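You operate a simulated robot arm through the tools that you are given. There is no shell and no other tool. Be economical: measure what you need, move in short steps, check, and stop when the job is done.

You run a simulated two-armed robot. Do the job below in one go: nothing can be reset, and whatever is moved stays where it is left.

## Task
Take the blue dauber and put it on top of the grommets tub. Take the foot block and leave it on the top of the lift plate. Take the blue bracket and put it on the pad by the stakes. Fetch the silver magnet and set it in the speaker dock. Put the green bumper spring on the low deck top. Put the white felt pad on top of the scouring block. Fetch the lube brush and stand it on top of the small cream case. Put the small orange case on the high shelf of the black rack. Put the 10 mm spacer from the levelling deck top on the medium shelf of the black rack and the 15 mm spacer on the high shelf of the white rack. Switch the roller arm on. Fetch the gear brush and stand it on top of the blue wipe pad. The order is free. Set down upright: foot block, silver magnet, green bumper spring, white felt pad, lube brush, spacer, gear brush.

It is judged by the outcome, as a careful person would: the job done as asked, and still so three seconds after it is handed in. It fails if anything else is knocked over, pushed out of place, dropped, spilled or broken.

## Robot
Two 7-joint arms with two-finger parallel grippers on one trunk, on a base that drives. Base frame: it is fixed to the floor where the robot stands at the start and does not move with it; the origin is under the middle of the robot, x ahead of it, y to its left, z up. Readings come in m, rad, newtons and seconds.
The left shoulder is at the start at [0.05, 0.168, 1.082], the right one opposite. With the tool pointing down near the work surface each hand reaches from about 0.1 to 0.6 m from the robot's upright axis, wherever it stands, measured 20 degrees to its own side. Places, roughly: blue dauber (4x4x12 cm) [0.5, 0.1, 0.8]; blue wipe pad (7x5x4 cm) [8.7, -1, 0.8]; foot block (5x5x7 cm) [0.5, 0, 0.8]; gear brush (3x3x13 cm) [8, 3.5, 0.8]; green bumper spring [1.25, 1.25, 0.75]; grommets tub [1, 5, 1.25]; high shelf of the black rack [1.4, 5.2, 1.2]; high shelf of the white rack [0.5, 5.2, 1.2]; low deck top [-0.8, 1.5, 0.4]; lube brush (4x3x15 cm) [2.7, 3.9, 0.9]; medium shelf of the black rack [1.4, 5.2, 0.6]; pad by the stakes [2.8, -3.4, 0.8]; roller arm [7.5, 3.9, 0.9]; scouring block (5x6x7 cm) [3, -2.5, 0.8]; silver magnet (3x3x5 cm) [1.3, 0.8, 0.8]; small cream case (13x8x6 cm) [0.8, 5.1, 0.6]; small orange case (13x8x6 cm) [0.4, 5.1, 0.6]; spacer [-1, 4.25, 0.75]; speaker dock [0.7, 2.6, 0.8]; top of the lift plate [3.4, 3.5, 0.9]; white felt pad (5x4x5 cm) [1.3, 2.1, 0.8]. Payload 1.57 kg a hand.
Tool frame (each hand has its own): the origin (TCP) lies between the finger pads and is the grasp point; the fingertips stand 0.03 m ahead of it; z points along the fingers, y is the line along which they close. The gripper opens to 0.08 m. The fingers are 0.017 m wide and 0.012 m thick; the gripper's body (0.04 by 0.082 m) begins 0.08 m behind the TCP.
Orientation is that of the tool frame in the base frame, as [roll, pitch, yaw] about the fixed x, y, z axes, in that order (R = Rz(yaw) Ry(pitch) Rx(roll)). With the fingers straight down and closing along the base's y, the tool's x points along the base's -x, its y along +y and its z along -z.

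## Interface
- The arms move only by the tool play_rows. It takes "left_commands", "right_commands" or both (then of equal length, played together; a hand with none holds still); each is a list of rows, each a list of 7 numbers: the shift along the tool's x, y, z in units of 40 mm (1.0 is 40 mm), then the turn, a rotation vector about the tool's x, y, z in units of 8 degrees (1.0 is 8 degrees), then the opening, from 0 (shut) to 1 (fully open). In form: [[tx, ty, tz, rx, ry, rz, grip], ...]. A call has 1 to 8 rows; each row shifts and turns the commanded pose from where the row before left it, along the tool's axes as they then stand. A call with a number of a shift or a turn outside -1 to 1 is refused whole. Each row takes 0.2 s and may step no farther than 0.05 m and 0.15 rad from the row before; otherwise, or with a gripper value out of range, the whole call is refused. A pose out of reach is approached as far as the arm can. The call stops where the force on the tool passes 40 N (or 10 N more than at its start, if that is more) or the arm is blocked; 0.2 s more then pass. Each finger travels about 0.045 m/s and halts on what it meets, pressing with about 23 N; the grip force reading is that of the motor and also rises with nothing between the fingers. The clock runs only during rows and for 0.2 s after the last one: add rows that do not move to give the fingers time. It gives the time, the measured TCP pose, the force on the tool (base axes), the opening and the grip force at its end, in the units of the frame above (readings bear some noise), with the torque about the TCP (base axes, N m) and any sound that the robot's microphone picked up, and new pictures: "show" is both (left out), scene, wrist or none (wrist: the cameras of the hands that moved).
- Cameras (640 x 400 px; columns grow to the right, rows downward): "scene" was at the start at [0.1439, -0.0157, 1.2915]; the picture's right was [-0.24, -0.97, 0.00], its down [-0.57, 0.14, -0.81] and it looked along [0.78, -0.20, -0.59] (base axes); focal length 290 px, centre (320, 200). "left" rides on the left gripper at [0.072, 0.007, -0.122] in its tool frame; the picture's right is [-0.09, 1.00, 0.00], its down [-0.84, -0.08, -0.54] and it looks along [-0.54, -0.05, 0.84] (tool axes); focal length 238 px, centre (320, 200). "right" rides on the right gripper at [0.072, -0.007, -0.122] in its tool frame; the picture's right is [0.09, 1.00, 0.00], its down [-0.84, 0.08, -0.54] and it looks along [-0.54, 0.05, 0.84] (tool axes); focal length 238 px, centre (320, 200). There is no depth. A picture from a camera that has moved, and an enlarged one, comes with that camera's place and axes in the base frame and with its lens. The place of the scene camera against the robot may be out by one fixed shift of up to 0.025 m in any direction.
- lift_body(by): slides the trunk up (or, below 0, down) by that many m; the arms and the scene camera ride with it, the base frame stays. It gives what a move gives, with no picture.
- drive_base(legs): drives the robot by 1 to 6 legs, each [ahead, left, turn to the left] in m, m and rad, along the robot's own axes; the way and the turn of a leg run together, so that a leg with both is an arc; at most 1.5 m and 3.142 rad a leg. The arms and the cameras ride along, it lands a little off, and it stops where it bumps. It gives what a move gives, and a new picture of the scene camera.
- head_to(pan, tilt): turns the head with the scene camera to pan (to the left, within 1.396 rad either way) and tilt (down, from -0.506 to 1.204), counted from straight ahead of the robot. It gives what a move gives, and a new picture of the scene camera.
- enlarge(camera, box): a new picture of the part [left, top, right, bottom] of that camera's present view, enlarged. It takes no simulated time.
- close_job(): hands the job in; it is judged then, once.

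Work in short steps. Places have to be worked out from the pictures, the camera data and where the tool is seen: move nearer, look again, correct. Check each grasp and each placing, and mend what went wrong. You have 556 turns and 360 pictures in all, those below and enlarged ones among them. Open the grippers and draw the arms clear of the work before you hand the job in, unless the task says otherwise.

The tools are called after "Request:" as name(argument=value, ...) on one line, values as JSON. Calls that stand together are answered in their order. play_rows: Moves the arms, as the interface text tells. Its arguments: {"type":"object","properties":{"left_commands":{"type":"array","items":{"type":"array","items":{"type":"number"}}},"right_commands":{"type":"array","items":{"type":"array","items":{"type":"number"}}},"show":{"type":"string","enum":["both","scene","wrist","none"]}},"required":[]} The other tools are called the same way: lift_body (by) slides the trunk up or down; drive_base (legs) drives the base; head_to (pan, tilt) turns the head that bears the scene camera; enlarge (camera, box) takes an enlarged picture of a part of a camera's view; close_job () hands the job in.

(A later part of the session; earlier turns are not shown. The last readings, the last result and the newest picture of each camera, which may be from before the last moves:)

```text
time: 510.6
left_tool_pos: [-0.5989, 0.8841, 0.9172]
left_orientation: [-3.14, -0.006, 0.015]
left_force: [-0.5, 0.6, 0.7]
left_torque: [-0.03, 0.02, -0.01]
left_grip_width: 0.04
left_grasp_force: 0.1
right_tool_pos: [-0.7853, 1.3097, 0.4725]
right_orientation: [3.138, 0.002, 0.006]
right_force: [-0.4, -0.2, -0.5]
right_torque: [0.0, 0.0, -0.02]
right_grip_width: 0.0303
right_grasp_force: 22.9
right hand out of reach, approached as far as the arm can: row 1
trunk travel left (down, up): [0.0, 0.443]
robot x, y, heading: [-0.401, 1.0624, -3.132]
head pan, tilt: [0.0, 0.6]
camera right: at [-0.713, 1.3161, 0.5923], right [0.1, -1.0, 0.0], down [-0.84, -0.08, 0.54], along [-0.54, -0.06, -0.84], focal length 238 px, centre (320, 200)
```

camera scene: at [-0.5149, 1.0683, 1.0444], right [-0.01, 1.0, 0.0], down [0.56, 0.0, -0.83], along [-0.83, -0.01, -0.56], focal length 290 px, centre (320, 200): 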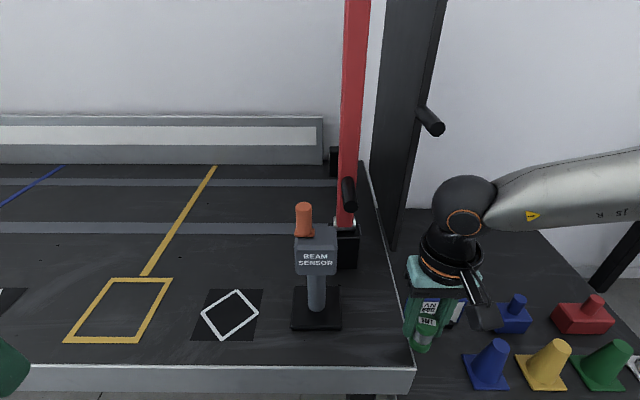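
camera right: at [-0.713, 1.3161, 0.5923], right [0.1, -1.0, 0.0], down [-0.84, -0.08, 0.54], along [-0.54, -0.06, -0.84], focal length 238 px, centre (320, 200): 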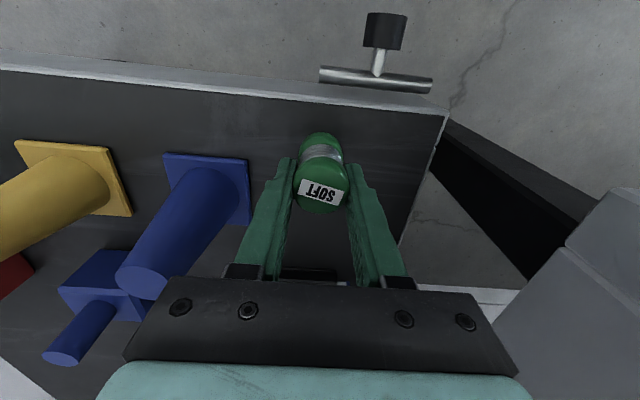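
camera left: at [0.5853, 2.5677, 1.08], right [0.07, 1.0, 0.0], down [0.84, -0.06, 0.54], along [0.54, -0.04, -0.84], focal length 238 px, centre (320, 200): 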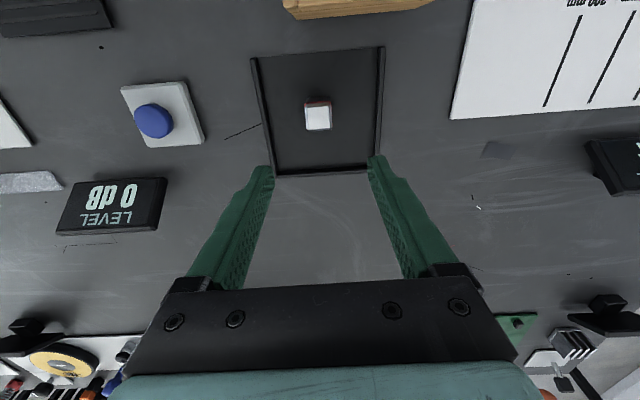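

The deck is at z≈0.41, so ~3 cm remain. Raise the hand, move the base 0.08 m further south and 0.02 ahead, and try again.

Request:
play_rows(right_commands=[[0, 0, -1, 0, 0, 0, 0], [0, 0, -1, 0, 0, 0, 0], [0, 0, -1, 0, 0, 0, 0], [0, 0, -1, 0, 0, 0, 0], [0, 0, -0.7, 0, 0, 0, 0]], show="none")

Request:
drive_base(legs=[[0.015, 0.09, 0]])

Request:
play_rows(right_commands=[[0.1, -0.8, 0, 0, 0, 0, 0], [0.1, -0.8, 0, 0, 0, 0, 0], [0, -0.5, 0, 0, 0, 0, 0], [0, 0, 1, 0, 0, 0, 0], [0, 0, 1, 0, 0, 0, 0], [0, 0, 1, 0, 0, 0, 0], [0, 0, 1, 0, 0, 0, 0], [0, 0, 0.6, 0, 0, 0, 0]], show="wrist")

```text
time: 511.8
left_tool_pos: [-0.5989, 0.884, 0.9172]
left_orientation: [-3.139, -0.005, 0.016]
left_force: [0.5, 0.3, 0.2]
left_torque: [-0.03, 0.02, 0.03]
left_grip_width: 0.0398
left_grasp_force: 0.0
right_tool_pos: [-0.7833, 1.3112, 0.6615]
right_orientation: [3.137, -0.001, 0.007]
right_force: [0.3, -0.8, -0.9]
right_torque: [-0.02, 0.01, 0.0]
right_grip_width: 0.0305
right_grasp_force: 23.3
trunk travel left (down, up): [0.0, 0.443]
robot x, y, heading: [-0.406, 1.0647, -3.134]
head pan, tilt: [0.0, 0.6]
```

```text
time: 512.9
left_tool_pos: [-0.614, 0.7928, 0.9179]
left_orientation: [-3.139, -0.006, 0.014]
left_force: [-0.4, -0.1, -0.5]
left_torque: [0.03, 0.01, -0.01]
left_grip_width: 0.0402
left_grasp_force: 0.0
right_tool_pos: [-0.7975, 1.2208, 0.661]
right_orientation: [3.138, 0.0, 0.004]
right_force: [-0.1, -0.8, -1.2]
right_torque: [-0.02, -0.02, 0.03]
right_grip_width: 0.0304
right_grasp_force: 23.2
trunk travel left (down, up): [0.0, 0.443]
robot x, y, heading: [-0.4191, 0.9688, -3.134]
head pan, tilt: [0.0, 0.6]
camera scene: at [-0.5293, 0.978, 1.0444], right [-0.01, 1.0, 0.0], down [0.56, 0.0, -0.83], along [-0.83, -0.01, -0.56], focal length 290 px, centre (320, 200)
```

scene: 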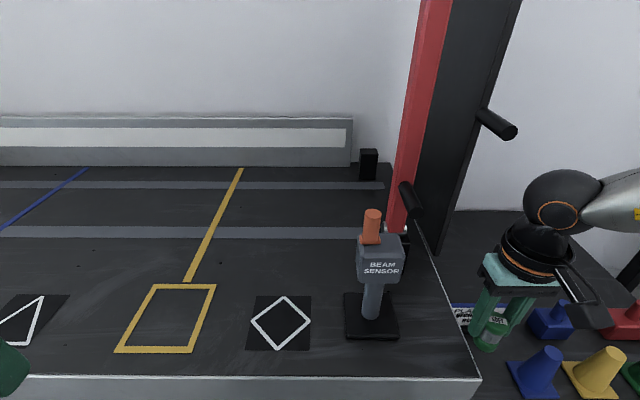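

```text
time: 514.7
left_tool_pos: [-0.6147, 0.7927, 0.9168]
left_orientation: [-3.141, -0.005, 0.016]
left_force: [0.1, 0.1, 0.3]
left_torque: [0.0, -0.03, 0.01]
left_grip_width: 0.0403
left_grasp_force: 0.1
right_tool_pos: [-0.7855, 1.303, 0.4778]
right_orientation: [3.138, 0.0, 0.006]
right_force: [0.5, 0.0, -1.2]
right_torque: [-0.04, 0.0, -0.01]
right_grip_width: 0.0302
right_grasp_force: 22.8
trunk travel left (down, up): [0.0, 0.443]
robot x, y, heading: [-0.4225, 0.9738, -3.135]
head pan, tilt: [0.0, 0.6]
camera right: at [-0.7142, 1.3105, 0.5991], right [0.1, -1.0, 0.0], down [-0.84, -0.08, 0.54], along [-0.54, -0.06, -0.84], focal length 238 px, centre (320, 200)
```

right: 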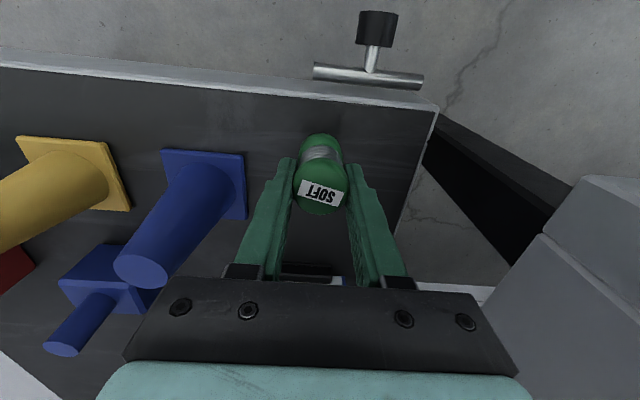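

No reach problem now. Lower the rest.

Request:
play_rows(right_commands=[[0, 0, 0.3, 0, 0, 0, 0], [0, 0, 0.25, 0, 0, 0, 0], [0, 0, 0, 0, 0, 0, 0]], show="none")

Request:
play_rows(right_commands=[[0, 0, 0.15, 0, 0, 0, 0], [0, 0, 0, 0, 0, 0, 0]], show="none")

```text
time: 515.5
left_tool_pos: [-0.6139, 0.7931, 0.9169]
left_orientation: [-3.139, -0.004, 0.014]
left_force: [-0.1, 0.3, 0.9]
left_torque: [0.01, 0.0, -0.01]
left_grip_width: 0.04
left_grasp_force: 0.1
right_tool_pos: [-0.7872, 1.3027, 0.4548]
right_orientation: [3.138, -0.001, 0.005]
right_force: [0.5, -0.2, -0.4]
right_torque: [0.0, 0.03, -0.01]
right_grip_width: 0.0302
right_grasp_force: 23.0
trunk travel left (down, up): [0.0, 0.443]
robot x, y, heading: [-0.4173, 0.9728, -3.132]
head pan, tilt: [0.0, 0.6]
```

```text
time: 516.1
left_tool_pos: [-0.6143, 0.7928, 0.9175]
left_orientation: [-3.14, -0.005, 0.014]
left_force: [-0.2, 0.1, -0.8]
left_torque: [0.0, 0.0, 0.0]
left_grip_width: 0.04
left_grasp_force: 0.0
right_tool_pos: [-0.7892, 1.3034, 0.4486]
right_orientation: [3.139, 0.0, 0.005]
right_force: [1.1, -0.9, 4.4]
right_torque: [0.01, -0.13, -0.01]
right_grip_width: 0.0304
right_grasp_force: 23.0
trunk travel left (down, up): [0.0, 0.443]
robot x, y, heading: [-0.4212, 0.9733, -3.133]
head pan, tilt: [0.0, 0.6]
```

Contact. Release gently and rise.

Request:
play_rows(right_commands=[[0, 0, 0, 0, 0, 0, 0.5], [0, 0, 0, 0, 0, 0, 0.7], [0, 0, 0, 0, 0, 0, 0.8], [0, 0, -0.5, 0, 0, 0, 0.8], [0, 0, -1, 0, 0, 0, 0.8], [0, 0, -1, 0, 0, 0, 0.8], [0, 0, -1, 0, 0, 0, 0.8], [0, 0, -1, 0, 0, 0, 0.8]], show="wrist")

```text
time: 517.9
left_tool_pos: [-0.614, 0.7937, 0.9177]
left_orientation: [-3.141, -0.004, 0.015]
left_force: [-0.9, -0.4, 0.7]
left_torque: [0.01, 0.0, 0.0]
left_grip_width: 0.04
left_grasp_force: 0.0
right_tool_pos: [-0.7885, 1.3067, 0.6299]
right_orientation: [3.138, -0.002, 0.006]
right_force: [0.0, -0.2, 0.4]
right_torque: [0.02, -0.03, 0.02]
right_grip_width: 0.0642
right_grasp_force: 0.0
trunk travel left (down, up): [0.0, 0.443]
robot x, y, heading: [-0.42, 0.9733, -3.136]
head pan, tilt: [0.0, 0.6]
camera right: at [-0.7177, 1.3141, 0.7505], right [0.1, -1.0, 0.0], down [-0.84, -0.08, 0.54], along [-0.54, -0.06, -0.84], focal length 238 px, centre (320, 200)
```

right: 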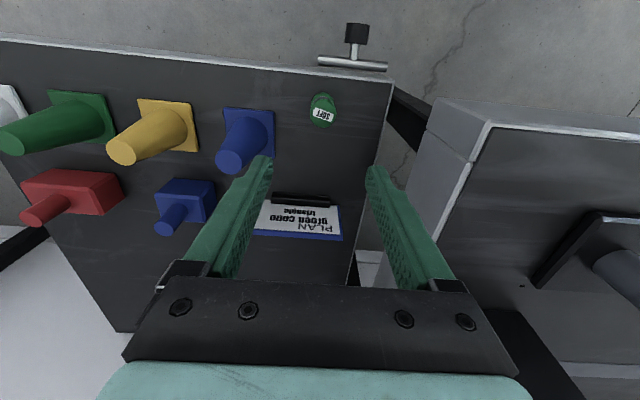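

Green spring done. Now the blue bracket: raise, back off, strafe south and turn east.

Request:
play_rows(right_commands=[[0.8, 0, -0.8, 0, 0, 0, 0.8], [0.9, 0, -0.8, 0, 0, 0, 0.8], [0.9, 0, -0.8, 0, 0, 0, 0.8], [0.9, 0, -0.8, 0, 0, 0, 0.8]], show="none")

Request:
lift_body(by=0.2)

Request:
drive_base(legs=[[-0.38, 0, 0], [0, 0.78, 0], [0, 0.78, 0], [0, 0, 3.135]])

Request:
head_to(pan=-0.35, tilt=0.6)

```text
time: 518.9
left_tool_pos: [-0.6127, 0.7928, 0.9168]
left_orientation: [-3.14, -0.005, 0.013]
left_force: [-0.5, 0.4, -0.4]
left_torque: [0.01, 0.01, 0.0]
left_grip_width: 0.0399
left_grasp_force: 0.0
right_tool_pos: [-0.6473, 1.3073, 0.7565]
right_orientation: [3.138, -0.004, 0.007]
right_force: [0.3, -0.5, -0.1]
right_torque: [-0.01, 0.02, 0.04]
right_grip_width: 0.0638
right_grasp_force: 0.0
trunk travel left (down, up): [0.0, 0.443]
robot x, y, heading: [-0.4187, 0.9749, -3.135]
head pan, tilt: [0.0, 0.6]
```

```text
time: 521.1
left_tool_pos: [-0.6154, 0.7931, 1.1166]
left_orientation: [-3.14, -0.006, 0.012]
left_force: [0.0, -0.4, 0.8]
left_torque: [0.04, 0.02, -0.01]
left_grip_width: 0.0399
left_grasp_force: 0.0
right_tool_pos: [-0.6491, 1.3068, 0.9567]
right_orientation: [3.137, -0.001, 0.006]
right_force: [0.1, 0.0, -0.1]
right_torque: [0.0, 0.0, 0.01]
right_grip_width: 0.0641
right_grasp_force: 0.2
trunk travel left (down, up): [-0.2, 0.243]
robot x, y, heading: [-0.4196, 0.9715, -3.134]
head pan, tilt: [0.0, 0.6]
```

```text
time: 538.4
left_tool_pos: [0.1937, -0.4391, 1.1163]
left_orientation: [3.141, -0.005, 3.096]
left_force: [-0.4, -0.4, -0.3]
left_torque: [-0.02, -0.02, 0.01]
left_grip_width: 0.0399
left_grasp_force: 0.1
right_tool_pos: [0.1973, -0.9543, 0.9576]
right_orientation: [3.137, -0.001, 3.088]
right_force: [0.0, -0.3, -0.4]
right_torque: [0.0, 0.05, 0.02]
right_grip_width: 0.0641
right_grasp_force: 0.1
trunk travel left (down, up): [-0.2, 0.243]
robot x, y, heading: [-0.0122, -0.6068, -0.051]
head pan, tilt: [0.0, 0.6]
camera scene: at [0.1363, -0.6069, 1.2444], right [-0.05, -1.0, 0.0], down [-0.56, 0.03, -0.83], along [0.82, -0.04, -0.56], focal length 290 px, centre (320, 200)
```

scene: 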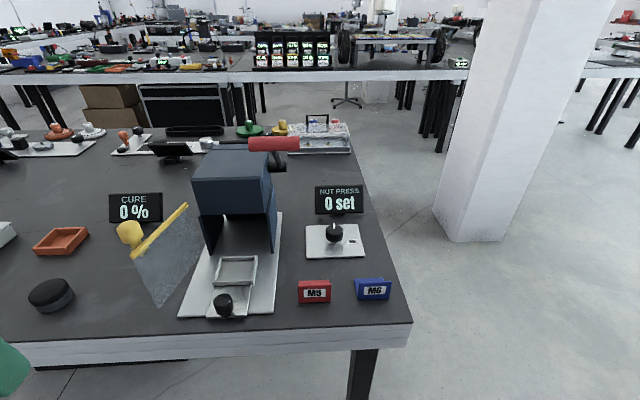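

```text
time: 539.2
left_tool_pos: [0.1938, -0.4387, 1.1166]
left_orientation: [3.141, -0.004, 3.096]
left_force: [0.5, -0.4, 0.3]
left_torque: [0.01, -0.01, 0.02]
left_grip_width: 0.04
left_grasp_force: 0.0
right_tool_pos: [0.1973, -0.952, 0.9571]
right_orientation: [3.138, 0.0, 3.088]
right_force: [-0.1, 0.0, -1.7]
right_torque: [0.01, -0.02, 0.0]
right_grip_width: 0.0636
right_grasp_force: 0.1
trunk travel left (down, up): [-0.2, 0.243]
robot x, y, heading: [-0.0116, -0.609, -0.049]
head pan, tilt: [-0.351, 0.6]
camera scene: at [0.1294, -0.637, 1.2444], right [-0.39, -0.92, 0.0], down [-0.52, 0.22, -0.83], along [0.76, -0.32, -0.56], focal length 290 px, centre (320, 200)
```

scene: 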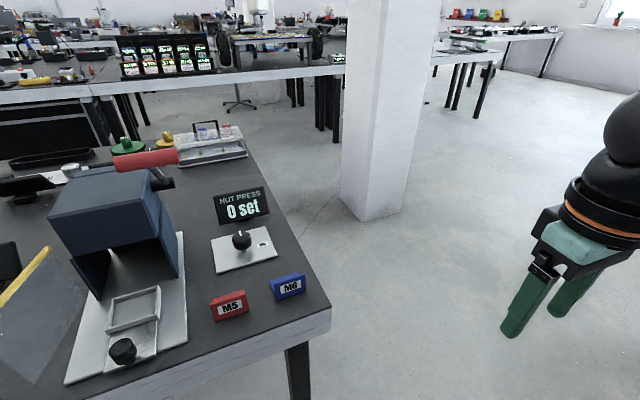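

Blue bracket (M6) sits at ≈(0.49,-0.73). Enlarge to see its shape.

Request:
enlarge(camera="scene", box=[190, 250, 330, 340])

```text
4.44 times, centred on (260, 295) of scene
camera zoom: at [0.1294, -0.637, 1.2444], right [-0.39, -0.92, 0.0], down [-0.52, 0.22, -0.83], along [0.76, -0.32, -0.56], focal length 1288 px, centre (587, -222)
```

zoom: 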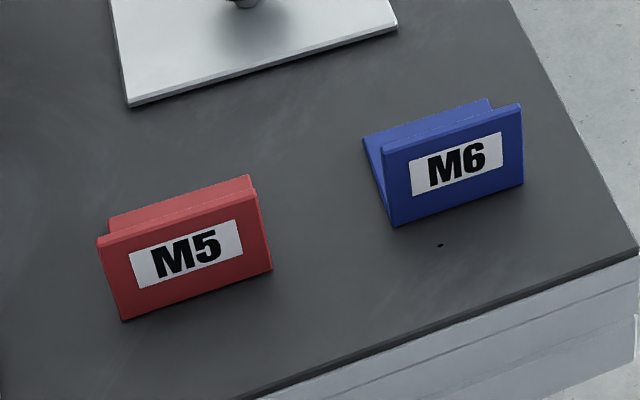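

It is 6 cm wide, so the fingers can pinch its sides along y. Adjust the base so the right arm reaches outward, then look.

Request:
drive_base(legs=[[0.05, 0.13, 0.05]])

Request:
lift_body(by=-0.08)

Request:
play_rows(right_commands=[[-1, 0.4, 0, 0, 0, 0, 1], [-1, 0.4, 0, 0, 0, 0, 1], [-1, 0.2, 0, 0, 0, 0, 1], [-1, 0, 0, 0, 0, 0, 1], [-0.6, 0, 0, 0, 0, 0, 1], [0, 0, 0, 0, 0, 0, 1]], show="wrist")

```text
time: 540.5
left_tool_pos: [0.2387, -0.304, 1.1179]
left_orientation: [-3.139, -0.005, 3.14]
left_force: [-1.2, 0.3, -0.2]
left_torque: [-0.01, 0.0, -0.01]
left_grip_width: 0.0398
left_grasp_force: 0.0
right_tool_pos: [0.2672, -0.819, 0.9578]
right_orientation: [3.138, 0.001, 3.131]
right_force: [0.4, -0.1, 0.2]
right_torque: [-0.01, 0.02, -0.01]
right_grip_width: 0.0638
right_grasp_force: 0.1
trunk travel left (down, up): [-0.2, 0.243]
robot x, y, heading: [0.0446, -0.4809, -0.008]
head pan, tilt: [-0.351, 0.6]
camera scene: at [0.1846, -0.5069, 1.2444], right [-0.35, -0.94, 0.0], down [-0.53, 0.2, -0.83], along [0.77, -0.29, -0.56], focal length 290 px, centre (320, 200)
```

scene: 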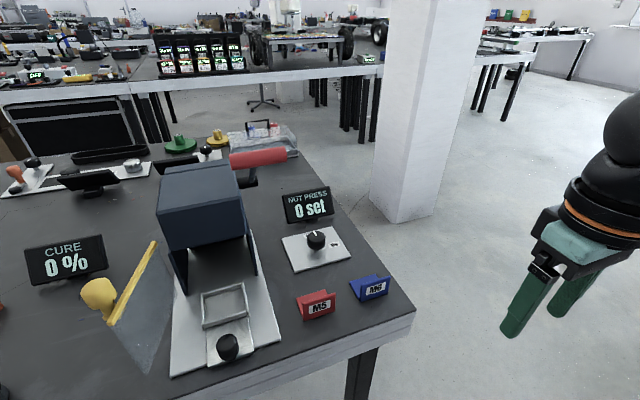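

```text
time: 541.7
left_tool_pos: [0.2389, -0.3049, 1.0386]
left_orientation: [-3.14, -0.003, 3.142]
left_force: [0.1, 0.1, -0.3]
left_torque: [-0.03, -0.01, 0.0]
left_grip_width: 0.0399
left_grasp_force: 0.1
right_tool_pos: [0.2658, -0.8197, 0.8769]
right_orientation: [3.14, -0.001, 3.132]
right_force: [-1.3, -0.9, 0.0]
right_torque: [0.01, -0.03, 0.04]
right_grip_width: 0.0638
right_grasp_force: 0.1
trunk travel left (down, up): [-0.12, 0.323]
robot x, y, heading: [0.0437, -0.4829, -0.008]
head pan, tilt: [-0.351, 0.6]
```

```text
time: 543.1
left_tool_pos: [0.239, -0.3054, 1.0373]
left_orientation: [-3.139, -0.007, -3.14]
left_force: [-0.5, -0.3, 0.1]
left_torque: [0.01, 0.01, -0.01]
left_grip_width: 0.0401
left_grasp_force: 0.0
right_tool_pos: [0.4514, -0.7802, 0.8769]
right_orientation: [3.138, 0.0, 3.134]
right_force: [0.5, -0.8, 0.1]
right_torque: [-0.02, 0.0, 0.01]
right_grip_width: 0.0801
right_grasp_force: 0.0
trunk travel left (down, up): [-0.12, 0.323]
robot x, y, heading: [0.0438, -0.4804, -0.006]
head pan, tilt: [-0.351, 0.6]
camera right: at [0.3786, -0.7875, 0.998], right [-0.08, 1.0, 0.0], down [0.84, 0.07, 0.54], along [0.54, 0.05, -0.84], focal length 238 px, centre (320, 200)
```

right: 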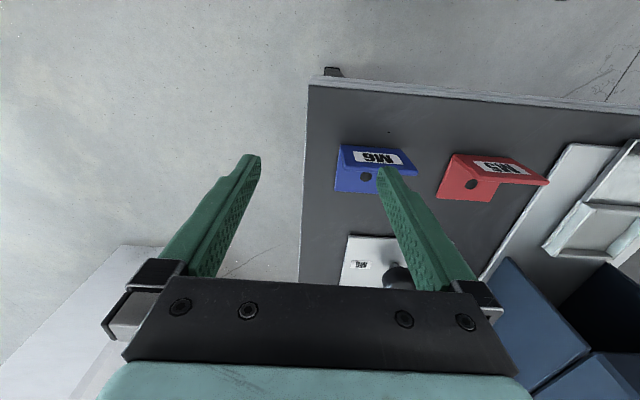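

Bracket centre ≈(0.475,-0.727). Move above it and look closer.

Request:
play_rows(right_commands=[[-0.25, 0.66, 0, 0, 0, 0, 1], [-0.25, 0.66, 0, 0, 0, 0, 1], [0, 0, 0, 0, 0, 0, 1]], show="wrist")

Request:
enlarge(camera="right", box=[240, 100, 400, 220])

```text
time: 543.9
left_tool_pos: [0.2387, -0.3039, 1.0379]
left_orientation: [-3.141, -0.006, -3.138]
left_force: [0.3, -0.8, 0.2]
left_torque: [-0.01, 0.02, 0.03]
left_grip_width: 0.04
left_grasp_force: 0.0
right_tool_pos: [0.4676, -0.7282, 0.8783]
right_orientation: [3.139, -0.002, 3.132]
right_force: [0.5, 0.2, -0.7]
right_torque: [-0.01, -0.02, 0.01]
right_grip_width: 0.0797
right_grasp_force: 0.1
trunk travel left (down, up): [-0.12, 0.323]
robot x, y, heading: [0.0393, -0.4843, -0.007]
head pan, tilt: [-0.351, 0.6]
camera right: at [0.395, -0.735, 0.999], right [-0.08, 1.0, 0.0], down [0.84, 0.07, 0.54], along [0.54, 0.05, -0.84], focal length 238 px, centre (320, 200)
```

right: 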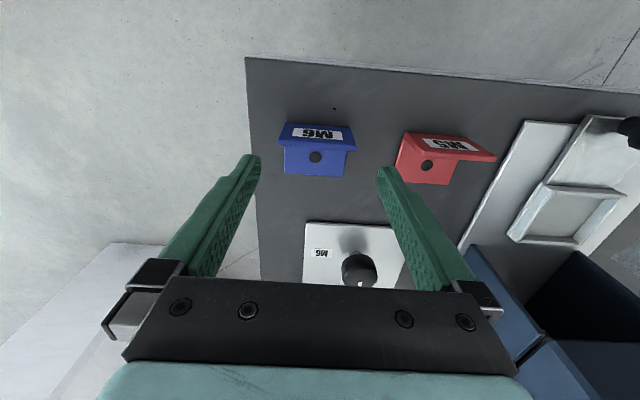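

```text
3.33 times, centred on (320, 160) of right
camera zoom: at [0.395, -0.735, 0.999], right [-0.08, 1.0, 0.0], down [0.84, 0.07, 0.54], along [0.54, 0.05, -0.84], focal length 794 px, centre (320, 333)
```

zoom: 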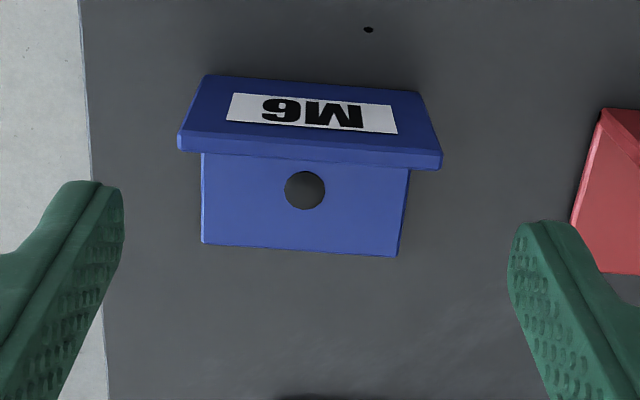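

Clear view: upright plate at x≈0.458 (0.061 wide), base behind it. Pinch its side edges: lower to z≈0.816 and close.

Request:
play_rows(right_commands=[[0.1, -0.07, 0.75, 0, 0, 0, 1], [0, 0, 0.78, 0, 0, 0, 1], [0, 0, 0, 0, 0, 0, 0], [0, 0, 0, 0, 0, 0, 0], [0, 0, 0, 0, 0, 0, 0], [0, 0, 0, 0, 0, 0, 0]], show="wrist")

```text
time: 545.3
left_tool_pos: [0.2377, -0.3054, 1.0378]
left_orientation: [-3.141, -0.004, -3.141]
left_force: [0.0, 0.2, -0.7]
left_torque: [0.02, -0.02, 0.03]
left_grip_width: 0.04
left_grasp_force: 0.0
right_tool_pos: [0.4655, -0.7315, 0.817]
right_orientation: [3.139, 0.0, 3.133]
right_force: [-0.1, -0.8, 0.7]
right_torque: [-0.03, -0.02, -0.01]
right_grip_width: 0.0595
right_grasp_force: 22.8
trunk travel left (down, up): [-0.12, 0.323]
robot x, y, heading: [0.0425, -0.4827, -0.008]
head pan, tilt: [-0.351, 0.6]
camera right: at [0.3936, -0.7392, 0.9389], right [-0.08, 1.0, 0.0], down [0.84, 0.07, 0.54], along [0.54, 0.05, -0.84], focal length 238 px, centre (320, 200)
```

right: 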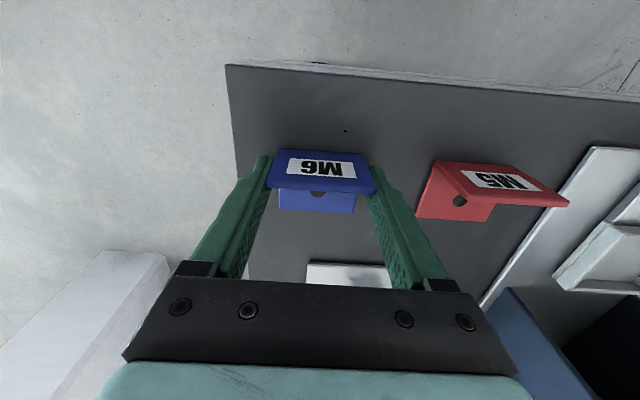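

Gripped at 0.0595 m. Lift and check that it stays level.

Request:
play_rows(right_commands=[[0, 0, -0.4, 0, 0, 0, 0], [0, 0, -0.8, 0, 0, 0, 0], [0, 0, -1, 0, 0, 0, 0], [0, 0, -1, 0, 0, 0, 0], [0.8, 0, -0.8, 0, 0, 0, 0], [0.9, 0, -0.8, 0, 0, 0, 0], [0.9, 0, -0.4, 0, 0, 0, 0], [0.9, 0, 0, 0, 0, 0, 0]], show="wrist")

```text
time: 547.1
left_tool_pos: [0.2389, -0.3061, 1.0375]
left_orientation: [-3.14, -0.004, 3.139]
left_force: [0.2, 0.1, -0.1]
left_torque: [-0.01, -0.02, -0.03]
left_grip_width: 0.0396
left_grasp_force: 0.2
right_tool_pos: [0.3266, -0.726, 1.0288]
right_orientation: [3.138, -0.001, 3.134]
right_force: [0.1, 0.1, -0.8]
right_torque: [-0.03, -0.02, 0.0]
right_grip_width: 0.0596
right_grasp_force: 23.3
trunk travel left (down, up): [-0.12, 0.323]
robot x, y, heading: [0.0474, -0.4802, -0.01]
head pan, tilt: [-0.351, 0.6]
camera right: at [0.2549, -0.7336, 1.1496], right [-0.08, 1.0, 0.0], down [0.84, 0.07, 0.54], along [0.54, 0.05, -0.84], focal length 238 px, centre (320, 200)
```

right: 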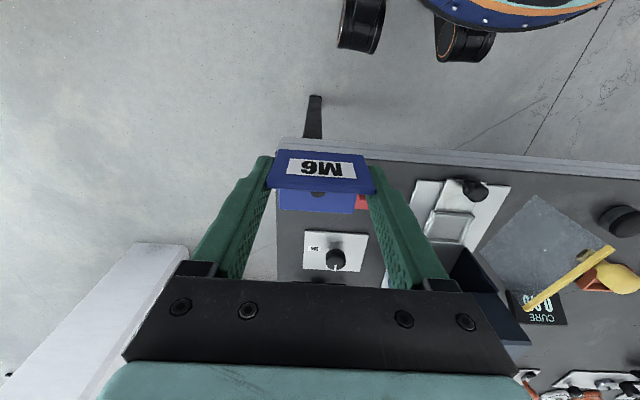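

Bracket firmly held. Take the known route north around the table to the aisle for the felt pad.

Request:
drive_base(legs=[[-0.17, 0, 0], [0, 0, 1.58], [1.4, 0, 0], [1.4, 0, 0], [1.4, 0, 0]])

Request:
head_to(pan=0.0, tilt=0.5)

```text
time: 571.8
left_tool_pos: [-0.1784, 3.8782, 1.0369]
left_orientation: [-3.139, -0.006, -1.611]
left_force: [0.3, 0.1, 0.4]
left_torque: [0.02, 0.02, -0.01]
left_grip_width: 0.04
left_grasp_force: 0.0
right_tool_pos: [0.246, 3.9497, 1.028]
right_orientation: [3.138, 0.001, -1.623]
right_force: [0.1, 0.0, -1.1]
right_torque: [-0.02, 0.0, 0.0]
right_grip_width: 0.0596
right_grasp_force: 22.7
trunk travel left (down, up): [-0.12, 0.323]
robot x, y, heading: [-0.0103, 3.6786, 1.521]
head pan, tilt: [-0.351, 0.6]
camera scene: at [0.0453, 3.8024, 1.1644], right [0.92, -0.39, 0.0], down [-0.22, -0.52, -0.83], along [0.32, 0.76, -0.57], focal length 290 px, centre (320, 200)
```

scene: 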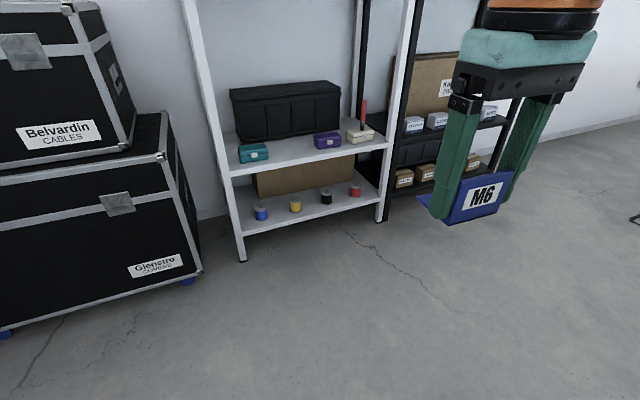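

```text
time: 572.7
left_tool_pos: [-0.1786, 3.8792, 1.036]
left_orientation: [-3.139, -0.005, -1.611]
left_force: [-0.6, -0.2, 0.1]
left_torque: [0.01, -0.01, 0.0]
left_grip_width: 0.0397
left_grasp_force: 0.0
right_tool_pos: [0.2463, 3.9512, 1.0276]
right_orientation: [3.137, -0.001, -1.622]
right_force: [0.5, -0.7, -1.4]
right_torque: [0.01, 0.0, -0.02]
right_grip_width: 0.0599
right_grasp_force: 23.0
trunk travel left (down, up): [-0.12, 0.323]
robot x, y, heading: [-0.0116, 3.6779, 1.526]
head pan, tilt: [0.0, 0.499]
camera scene: at [0.0154, 3.8118, 1.1735], right [1.0, -0.05, 0.0], down [-0.02, -0.48, -0.88], along [0.04, 0.88, -0.48], focal length 290 px, centre (320, 200)
```

scene: 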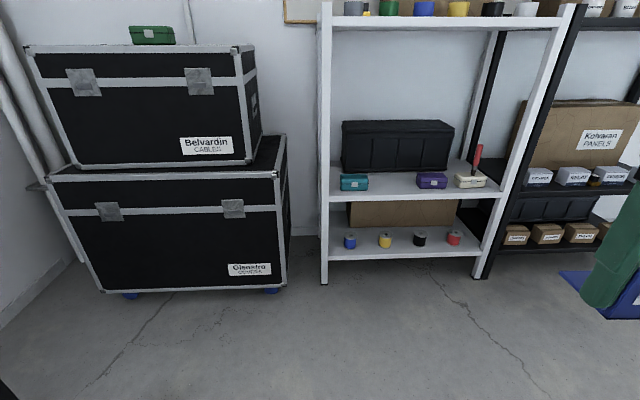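

All still in order here. Continue east, then south to y≈2.3 and face west.

Request:
drive_base(legs=[[0, 0, -1.526], [1.2, 0, 0], [0.8, 0, 0], [0, 0, -1.571], [1.38, 0, 0], [0, 0, -1.571]])

```text
time: 600.7
left_tool_pos: [1.9008, 2.1736, 1.0385]
left_orientation: [-3.14, -0.005, -0.003]
left_force: [-0.1, -1.1, -0.2]
left_torque: [-0.01, 0.04, 0.0]
left_grip_width: 0.04
left_grasp_force: 0.1
right_tool_pos: [1.8133, 2.5953, 1.0271]
right_orientation: [3.138, -0.001, -0.013]
right_force: [-0.8, 0.2, -1.5]
right_torque: [0.01, 0.01, -0.01]
right_grip_width: 0.0597
right_grasp_force: 23.5
trunk travel left (down, up): [-0.12, 0.323]
robot x, y, heading: [2.0976, 2.3511, 3.131]
head pan, tilt: [0.0, 0.499]
camera scene: at [1.9857, 2.357, 1.1735], right [0.01, 1.0, 0.0], down [0.48, -0.01, -0.88], along [-0.88, 0.01, -0.48], focal length 290 px, centre (320, 200)
```

scene: 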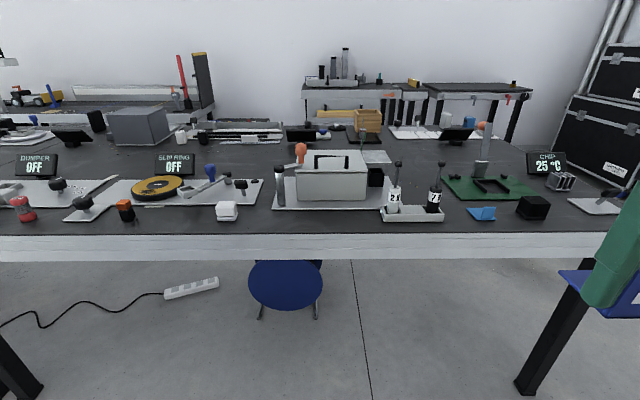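

Felt pad (white block) at ≈(1.35,2.12). Drive in and bring the left hand over it.

Request:
drive_base(legs=[[0.27, 0, 0.01]])

Request:
play_rows(left_commands=[[-1, 0.2, 0, 0, 0, 0, 1], [-1, 0.2, 0, 0, 0, 0, 1], [-1, 0.2, 0, 0, 0, 0, 1], [-1, 0.2, 0, 0, 0, 0, 1], [-1, 0.2, 0, 0, 0, 0, 1], [-0.8, 0, 0, 0, 0, 0, 1], [0, 0, 0, 0, 0, 0, 1]], show="wrist")

```text
time: 602.6
left_tool_pos: [1.6394, 2.176, 1.0373]
left_orientation: [-3.14, -0.005, -0.002]
left_force: [0.3, 0.1, 0.4]
left_torque: [-0.01, 0.0, 0.0]
left_grip_width: 0.0397
left_grasp_force: 0.0
right_tool_pos: [1.5515, 2.5978, 1.029]
right_orientation: [3.138, 0.0, -0.012]
right_force: [0.3, 0.9, -0.2]
right_torque: [0.0, -0.02, 0.0]
right_grip_width: 0.0598
right_grasp_force: 22.7
trunk travel left (down, up): [-0.12, 0.323]
robot x, y, heading: [1.8376, 2.3523, 3.124]
head pan, tilt: [0.0, 0.499]
camera scene: at [1.7248, 2.3596, 1.1734], right [0.01, 1.0, 0.0], down [0.48, 0.0, -0.88], along [-0.88, 0.01, -0.48], focal length 290 px, centre (320, 200)
```

scene: 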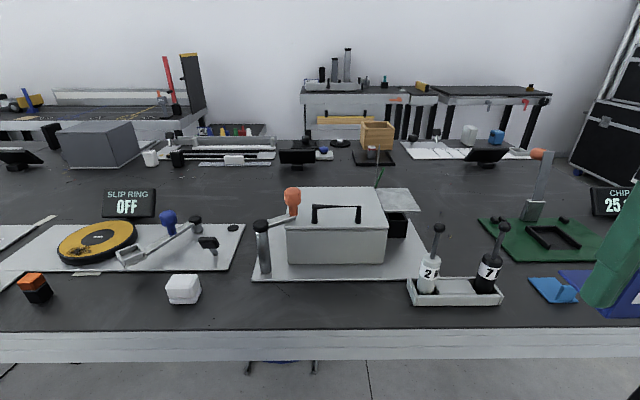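

```text
time: 604.2
left_tool_pos: [1.4078, 2.1351, 1.0355]
left_orientation: [-3.139, -0.004, -0.004]
left_force: [0.1, -0.1, 0.2]
left_torque: [-0.02, 0.02, -0.02]
left_grip_width: 0.0802
left_grasp_force: 0.0
right_tool_pos: [1.5533, 2.5981, 1.0278]
right_orientation: [3.138, 0.0, -0.01]
right_force: [-0.8, 0.3, -0.3]
right_torque: [-0.02, 0.01, 0.0]
right_grip_width: 0.0597
right_grasp_force: 22.2
trunk travel left (down, up): [-0.12, 0.323]
robot x, y, heading: [1.8374, 2.35, 3.126]
head pan, tilt: [0.0, 0.499]
camera left: at [1.4791, 2.127, 1.1566], right [-0.09, -1.0, 0.0], down [-0.84, 0.08, 0.54], along [-0.54, 0.05, -0.84], focal length 238 px, centre (320, 200)
```

left: 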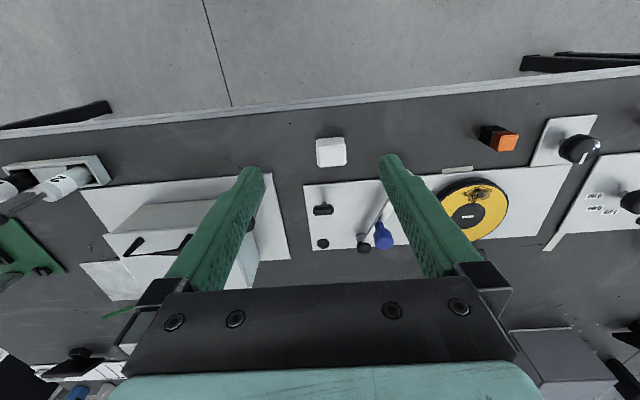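

Felt pad at (1.349,2.123). Move over and descend.

Request:
play_rows(left_commands=[[-0.75, 0.15, 0, 0, 0, 0, 1], [-0.72, 0.15, 0.5, 0, 0, 0, 1], [0, 0, 1, 0, 0, 0, 1], [0, 0, 1, 0, 0, 0, 1], [0, 0, 1, 0, 0, 0, 1], [0, 0, 0, 0, 0, 0, 1]], show="wrist")

```text
time: 605.6
left_tool_pos: [1.3496, 2.1275, 0.8967]
left_orientation: [-3.14, -0.004, -0.002]
left_force: [0.4, -0.4, -0.5]
left_torque: [0.0, 0.02, 0.01]
left_grip_width: 0.0801
left_grasp_force: 0.1
right_tool_pos: [1.5524, 2.5973, 1.0281]
right_orientation: [3.138, 0.0, -0.011]
right_force: [-0.3, 0.9, -1.1]
right_torque: [0.0, -0.02, -0.01]
right_grip_width: 0.0599
right_grasp_force: 22.9
trunk travel left (down, up): [-0.12, 0.323]
robot x, y, heading: [1.8383, 2.3521, 3.128]
head pan, tilt: [0.0, 0.499]
camera left: at [1.4204, 2.1197, 1.0191], right [-0.09, -1.0, 0.0], down [-0.84, 0.08, 0.54], along [-0.54, 0.05, -0.84], focal length 238 px, centre (320, 200)
```

left: 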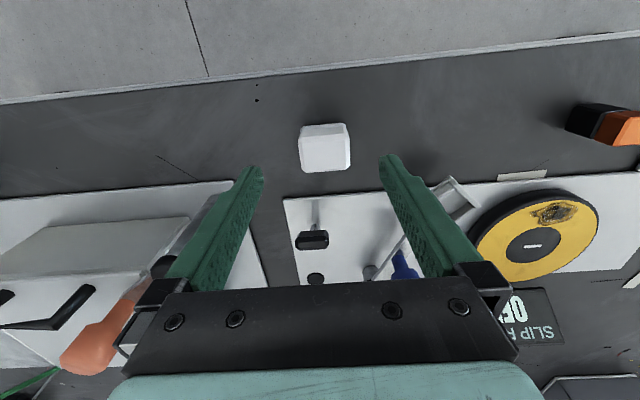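

Small correction, descend to z≈0.818 and grip.

Request:
play_rows(left_commands=[[-0.15, 0.13, 0.6, 0, 0, 0, 1], [0, 0, 0.7, 0, 0, 0, 1], [0, 0, 0.65, 0, 0, 0, 1], [0, 0, 0, 0, 0, 0, 0], [0, 0, 0, 0, 0, 0, 0], [0, 0, 0, 0, 0, 0, 0], [0, 0, 0, 0, 0, 0, 0], [0, 0, 0, 0, 0, 0, 0]], show="none")

Request:
play_rows(left_commands=[[0, 0, -0.6, 0, 0, 0, 0], [0, 0, -1, 0, 0, 0, 0], [0, 0, -1, 0, 0, 0, 0], [0, 0, -1, 0, 0, 0, 0], [0.6, 0, -1, 0, 0, 0, 0], [0.9, 0, -0.5, 0, 0, 0, 0], [0.9, 0, 0, 0, 0, 0, 0], [0.9, 0, 0, 0, 0, 0, 0]], show="wrist")

```text
time: 607.4
left_tool_pos: [1.3433, 2.1205, 0.8185]
left_orientation: [-3.139, -0.005, 0.0]
left_force: [-0.3, -0.2, -0.2]
left_torque: [0.0, 0.0, 0.05]
left_grip_width: 0.0442
left_grasp_force: 23.4
right_tool_pos: [1.5533, 2.5987, 1.0291]
right_orientation: [3.138, -0.001, -0.011]
right_force: [0.6, 0.3, -0.9]
right_torque: [0.01, -0.02, 0.02]
right_grip_width: 0.0596
right_grasp_force: 23.5
trunk travel left (down, up): [-0.12, 0.323]
robot x, y, heading: [1.8347, 2.3513, 3.136]
head pan, tilt: [0.0, 0.499]
```

```text
time: 609.2
left_tool_pos: [1.4754, 2.1196, 1.0254]
left_orientation: [-3.14, -0.004, 0.0]
left_force: [0.2, 1.4, -0.7]
left_torque: [-0.02, 0.0, 0.05]
left_grip_width: 0.044
left_grasp_force: 23.0
right_tool_pos: [1.5523, 2.5973, 1.0282]
right_orientation: [3.138, 0.0, -0.013]
right_force: [0.4, 0.7, -1.1]
right_torque: [0.02, -0.01, -0.01]
right_grip_width: 0.0596
right_grasp_force: 23.0
trunk travel left (down, up): [-0.12, 0.323]
robot x, y, heading: [1.8386, 2.3506, 3.131]
head pan, tilt: [0.0, 0.499]
camera left: at [1.5469, 2.1124, 1.1454], right [-0.09, -1.0, 0.0], down [-0.84, 0.08, 0.54], along [-0.54, 0.05, -0.84], focal length 238 px, centre (320, 200)
```

left: 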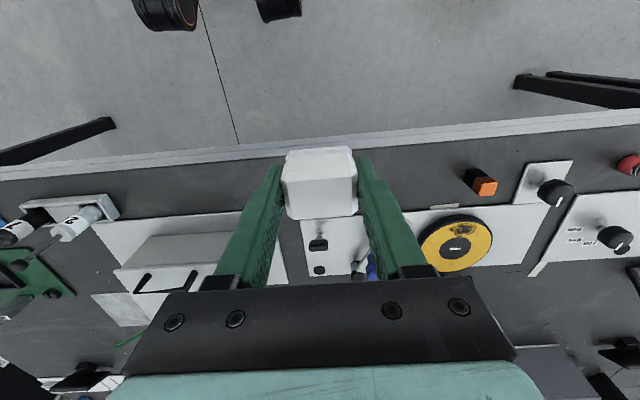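

Felt pad held. Now drive south down the aisle, then look toward the stakes area.

Request:
drive_base(legs=[[-0.27, 0, 0], [0, 0, 1.581], [1.4, 0, 0], [1.4, 0, 0]])

Request:
head_to(pan=0.0, tilt=0.35)

```text
time: 628.1
left_tool_pos: [2.5376, -0.7802, 1.0227]
left_orientation: [-3.14, -0.004, 1.664]
left_force: [0.0, 0.0, 0.2]
left_torque: [0.0, 0.01, -0.02]
left_grip_width: 0.0442
left_grasp_force: 23.0
right_tool_pos: [2.0539, -0.7494, 1.0275]
right_orientation: [3.137, 0.0, 1.655]
right_force: [0.6, 0.5, -1.2]
right_torque: [0.01, 0.0, -0.01]
right_grip_width: 0.0595
right_grasp_force: 23.1
trunk travel left (down, up): [-0.12, 0.323]
robot x, y, heading: [2.2712, -0.442, -1.484]
head pan, tilt: [0.0, 0.499]
camera scene: at [2.3019, -0.5676, 1.1735], right [-1.0, -0.09, 0.0], down [-0.04, 0.48, -0.88], along [0.08, -0.87, -0.48], focal length 290 px, centre (320, 200)
```

scene: 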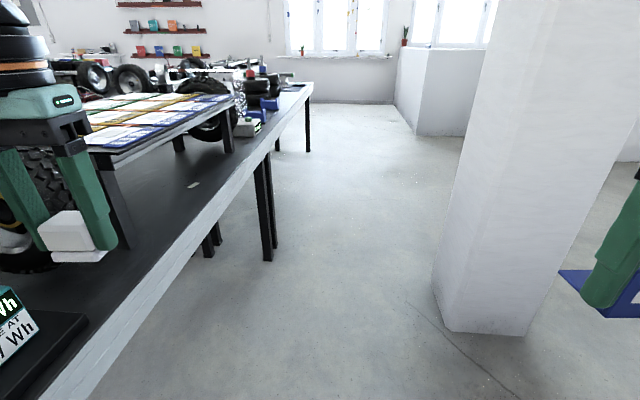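

```text
time: 628.8
left_tool_pos: [2.5387, -0.7803, 1.0233]
left_orientation: [-3.14, -0.006, 1.664]
left_force: [0.6, -0.9, -1.0]
left_torque: [0.05, -0.01, -0.02]
left_grip_width: 0.0441
left_grasp_force: 22.7
right_tool_pos: [2.055, -0.7491, 1.0266]
right_orientation: [3.139, 0.0, 1.654]
right_force: [-0.2, -0.7, -1.3]
right_torque: [-0.03, 0.0, -0.03]
right_grip_width: 0.0596
right_grasp_force: 23.1
trunk travel left (down, up): [-0.12, 0.323]
robot x, y, heading: [2.2712, -0.4427, -1.485]
head pan, tilt: [0.0, 0.351]
camera scene: at [2.302, -0.5696, 1.1871], right [-1.0, -0.09, 0.0], down [-0.03, 0.34, -0.94], along [0.08, -0.94, -0.34], focal length 290 px, centre (320, 200)
```

scene: 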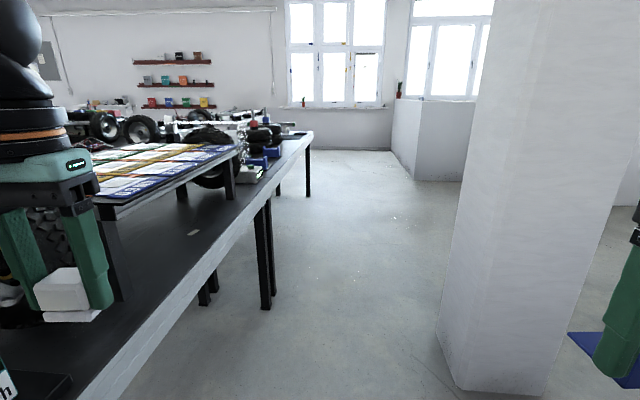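

Table B's west edge x≈2.65 runs on to y≈-3.7, so both targets are on it. Square up, center in the lane beside the pillar, drive to y≈-2.35 and face east.

Request:
drive_base(legs=[[0, -0.08, -0.086], [1.0, 0, 0]])

```text
time: 634.0
left_tool_pos: [2.4083, -1.7227, 1.0264]
left_orientation: [-3.134, 0.005, 1.543]
left_force: [0.7, 0.5, 0.3]
left_torque: [-0.03, 0.03, 0.01]
left_grip_width: 0.0435
left_grasp_force: 22.8
right_tool_pos: [1.9373, -1.6269, 1.0394]
right_orientation: [-3.123, 0.046, 1.554]
right_force: [0.2, -0.1, -1.1]
right_torque: [0.0, 0.03, 0.0]
right_grip_width: 0.06
right_grasp_force: 22.8
trunk travel left (down, up): [-0.12, 0.323]
robot x, y, heading: [2.1787, -1.3592, -1.603]
head pan, tilt: [0.0, 0.351]
stopped in leg 2: the robot was blocked; the commanded pose is now the measured one
camera scene: at [2.2014, -1.4814, 1.1885], right [-1.0, 0.03, 0.01], down [0.01, 0.34, -0.94], along [-0.03, -0.94, -0.34], focal length 290 px, centre (320, 200)
```

scene: 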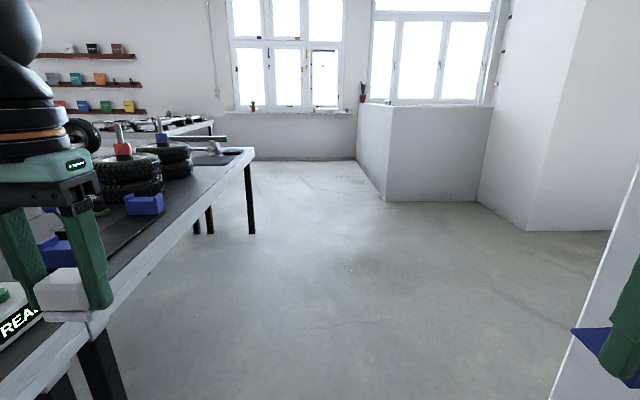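

Blocked, probably my right elbow against the pillar. Look right before moving.

Request:
head_to(pan=-1.1, tilt=0.4)

```text
time: 635.3
left_tool_pos: [2.4089, -1.7218, 1.0261]
left_orientation: [-3.132, 0.007, 1.544]
left_force: [0.4, 0.3, -0.8]
left_torque: [0.01, -0.01, 0.01]
left_grip_width: 0.044
left_grasp_force: 23.2
right_tool_pos: [1.9391, -1.6293, 1.0395]
right_orientation: [-3.123, 0.048, 1.551]
right_force: [0.7, -0.2, -0.5]
right_torque: [0.03, 0.02, -0.03]
right_grip_width: 0.0595
right_grasp_force: 23.1
trunk travel left (down, up): [-0.12, 0.323]
robot x, y, heading: [2.1798, -1.3602, -1.604]
head pan, tilt: [-1.1, 0.4]
camera scene: at [2.1216, -1.4269, 1.1839], right [-0.43, 0.91, -0.01], down [0.35, 0.16, -0.93], along [-0.84, -0.4, -0.38], focal length 290 px, centre (320, 200)
```

scene: 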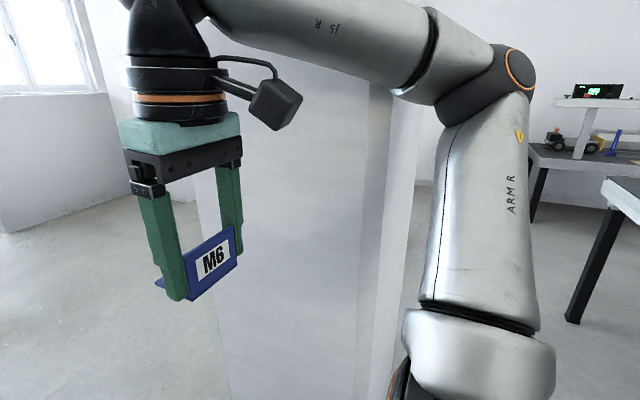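

The elbow meets the pillar. Back off, turn to face east, and pass the pillar sideways instead.

Request:
drive_base(legs=[[-0.3, 0.0, 0.03]])

Request:
play_rows(left_commands=[[0.8, 0.3, 0, 0, 0, 0, 0], [0.6, 0.3, 0, 0, 0, 0, 0]], right_commands=[[0.3, 0, 0, 0, 0, 0, 0], [0.3, 0, 0, 0, 0, 0, 0]], show="none")

Request:
drive_base(legs=[[0, 0, 1.57]])

Request:
head_to(pan=-0.5, tilt=0.5)

```text
time: 637.4
left_tool_pos: [2.4193, -1.4245, 1.025]
left_orientation: [-3.139, -0.004, 1.565]
left_force: [0.9, 0.1, -1.2]
left_torque: [-0.03, -0.02, 0.0]
left_grip_width: 0.0441
left_grasp_force: 22.9
right_tool_pos: [1.9438, -1.3412, 1.0344]
right_orientation: [-3.134, 0.029, 1.569]
right_force: [-0.7, 0.6, -0.7]
right_torque: [0.03, -0.02, 0.0]
right_grip_width: 0.0596
right_grasp_force: 22.6
trunk travel left (down, up): [-0.12, 0.323]
robot x, y, heading: [2.186, -1.0632, -1.582]
head pan, tilt: [-1.1, 0.4]
camera scene: at [2.1237, -1.137, 1.1826], right [-0.44, 0.9, 0.0], down [0.35, 0.17, -0.92], along [-0.83, -0.41, -0.39], focal length 290 px, centre (320, 200)
```

scene: 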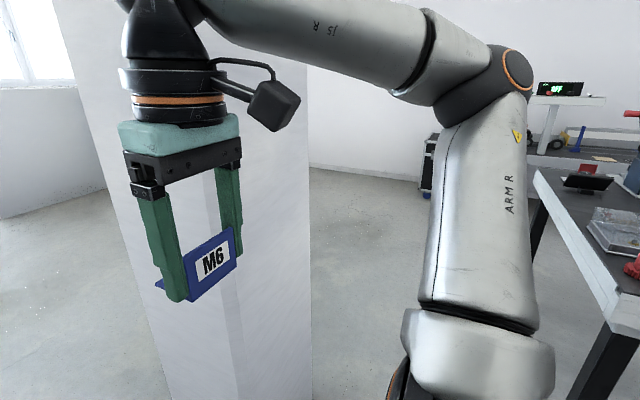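

```text
time: 638.0
left_tool_pos: [2.4424, -1.3687, 1.0228]
left_orientation: [-3.138, -0.003, 1.564]
left_force: [-0.2, 0.3, -0.1]
left_torque: [0.01, 0.0, 0.0]
left_grip_width: 0.0441
left_grasp_force: 23.2
right_tool_pos: [1.9463, -1.3153, 1.0347]
right_orientation: [-3.133, 0.03, 1.569]
right_force: [-0.2, -0.4, -1.2]
right_torque: [0.0, 0.02, 0.03]
right_grip_width: 0.0598
right_grasp_force: 23.1
trunk travel left (down, up): [-0.12, 0.323]
robot x, y, heading: [2.1883, -1.0616, -1.587]
head pan, tilt: [-1.1, 0.4]
```

```text
time: 639.9
left_tool_pos: [2.5369, -1.2495, 1.0219]
left_orientation: [3.12, -0.012, 1.956]
left_force: [0.3, 0.4, -1.2]
left_torque: [0.0, 0.0, 0.0]
left_grip_width: 0.044
left_grasp_force: 23.3
right_tool_pos: [2.0638, -1.3952, 1.0334]
right_orientation: [-3.137, 0.027, 1.981]
right_force: [0.6, 0.1, -1.7]
right_torque: [0.0, 0.02, 0.0]
right_grip_width: 0.0595
right_grasp_force: 22.7
trunk travel left (down, up): [-0.12, 0.323]
robot x, y, heading: [2.1855, -1.0654, -1.176]
head pan, tilt: [-1.1, 0.4]
stopped in leg 1: the robot was blocked; the commanded pose is now the measured one
camera scene: at [2.1599, -1.1689, 1.1821], right [-0.76, 0.65, 0.0], down [0.25, 0.3, -0.92], along [-0.59, -0.7, -0.39], focal length 290 px, centre (320, 200)
```

scene: 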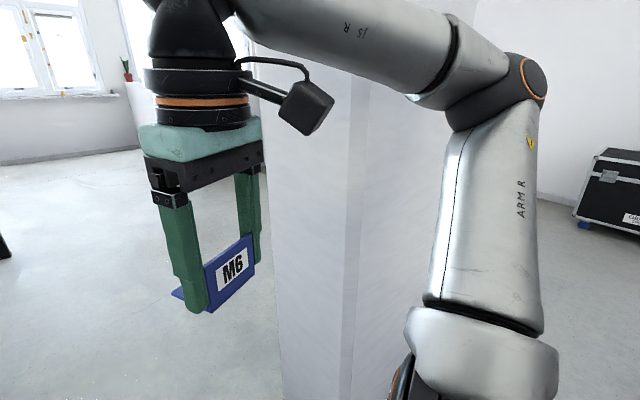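

```text
time: 640.9
left_tool_pos: [2.5376, -1.2508, 1.022]
left_orientation: [3.121, -0.014, 1.96]
left_force: [-0.2, -0.1, -0.8]
left_torque: [0.0, 0.04, 0.0]
left_grip_width: 0.0439
left_grasp_force: 22.8
right_tool_pos: [2.0655, -1.3964, 1.0316]
right_orientation: [-3.137, 0.027, 1.984]
right_force: [0.7, 0.5, -0.8]
right_torque: [0.02, -0.01, -0.01]
right_grip_width: 0.0596
right_grasp_force: 23.0
trunk travel left (down, up): [-0.12, 0.323]
robot x, y, heading: [2.1895, -1.064, -1.176]
head pan, tilt: [-0.499, 0.499]
camera scene: at [2.2106, -1.1902, 1.1728], right [-0.99, 0.1, 0.0], down [0.05, 0.48, -0.88], along [-0.09, -0.87, -0.48], focal length 290 px, centre (320, 200)
```

scene: 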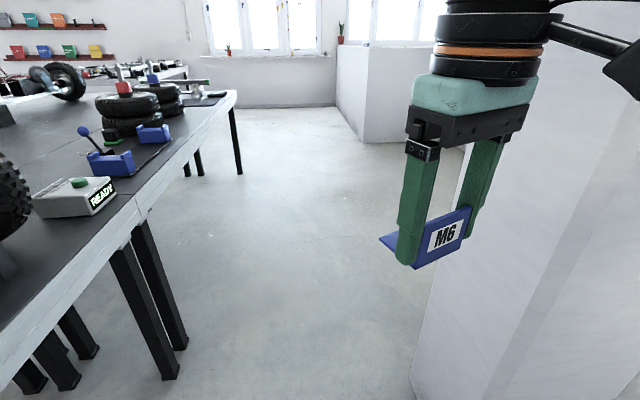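

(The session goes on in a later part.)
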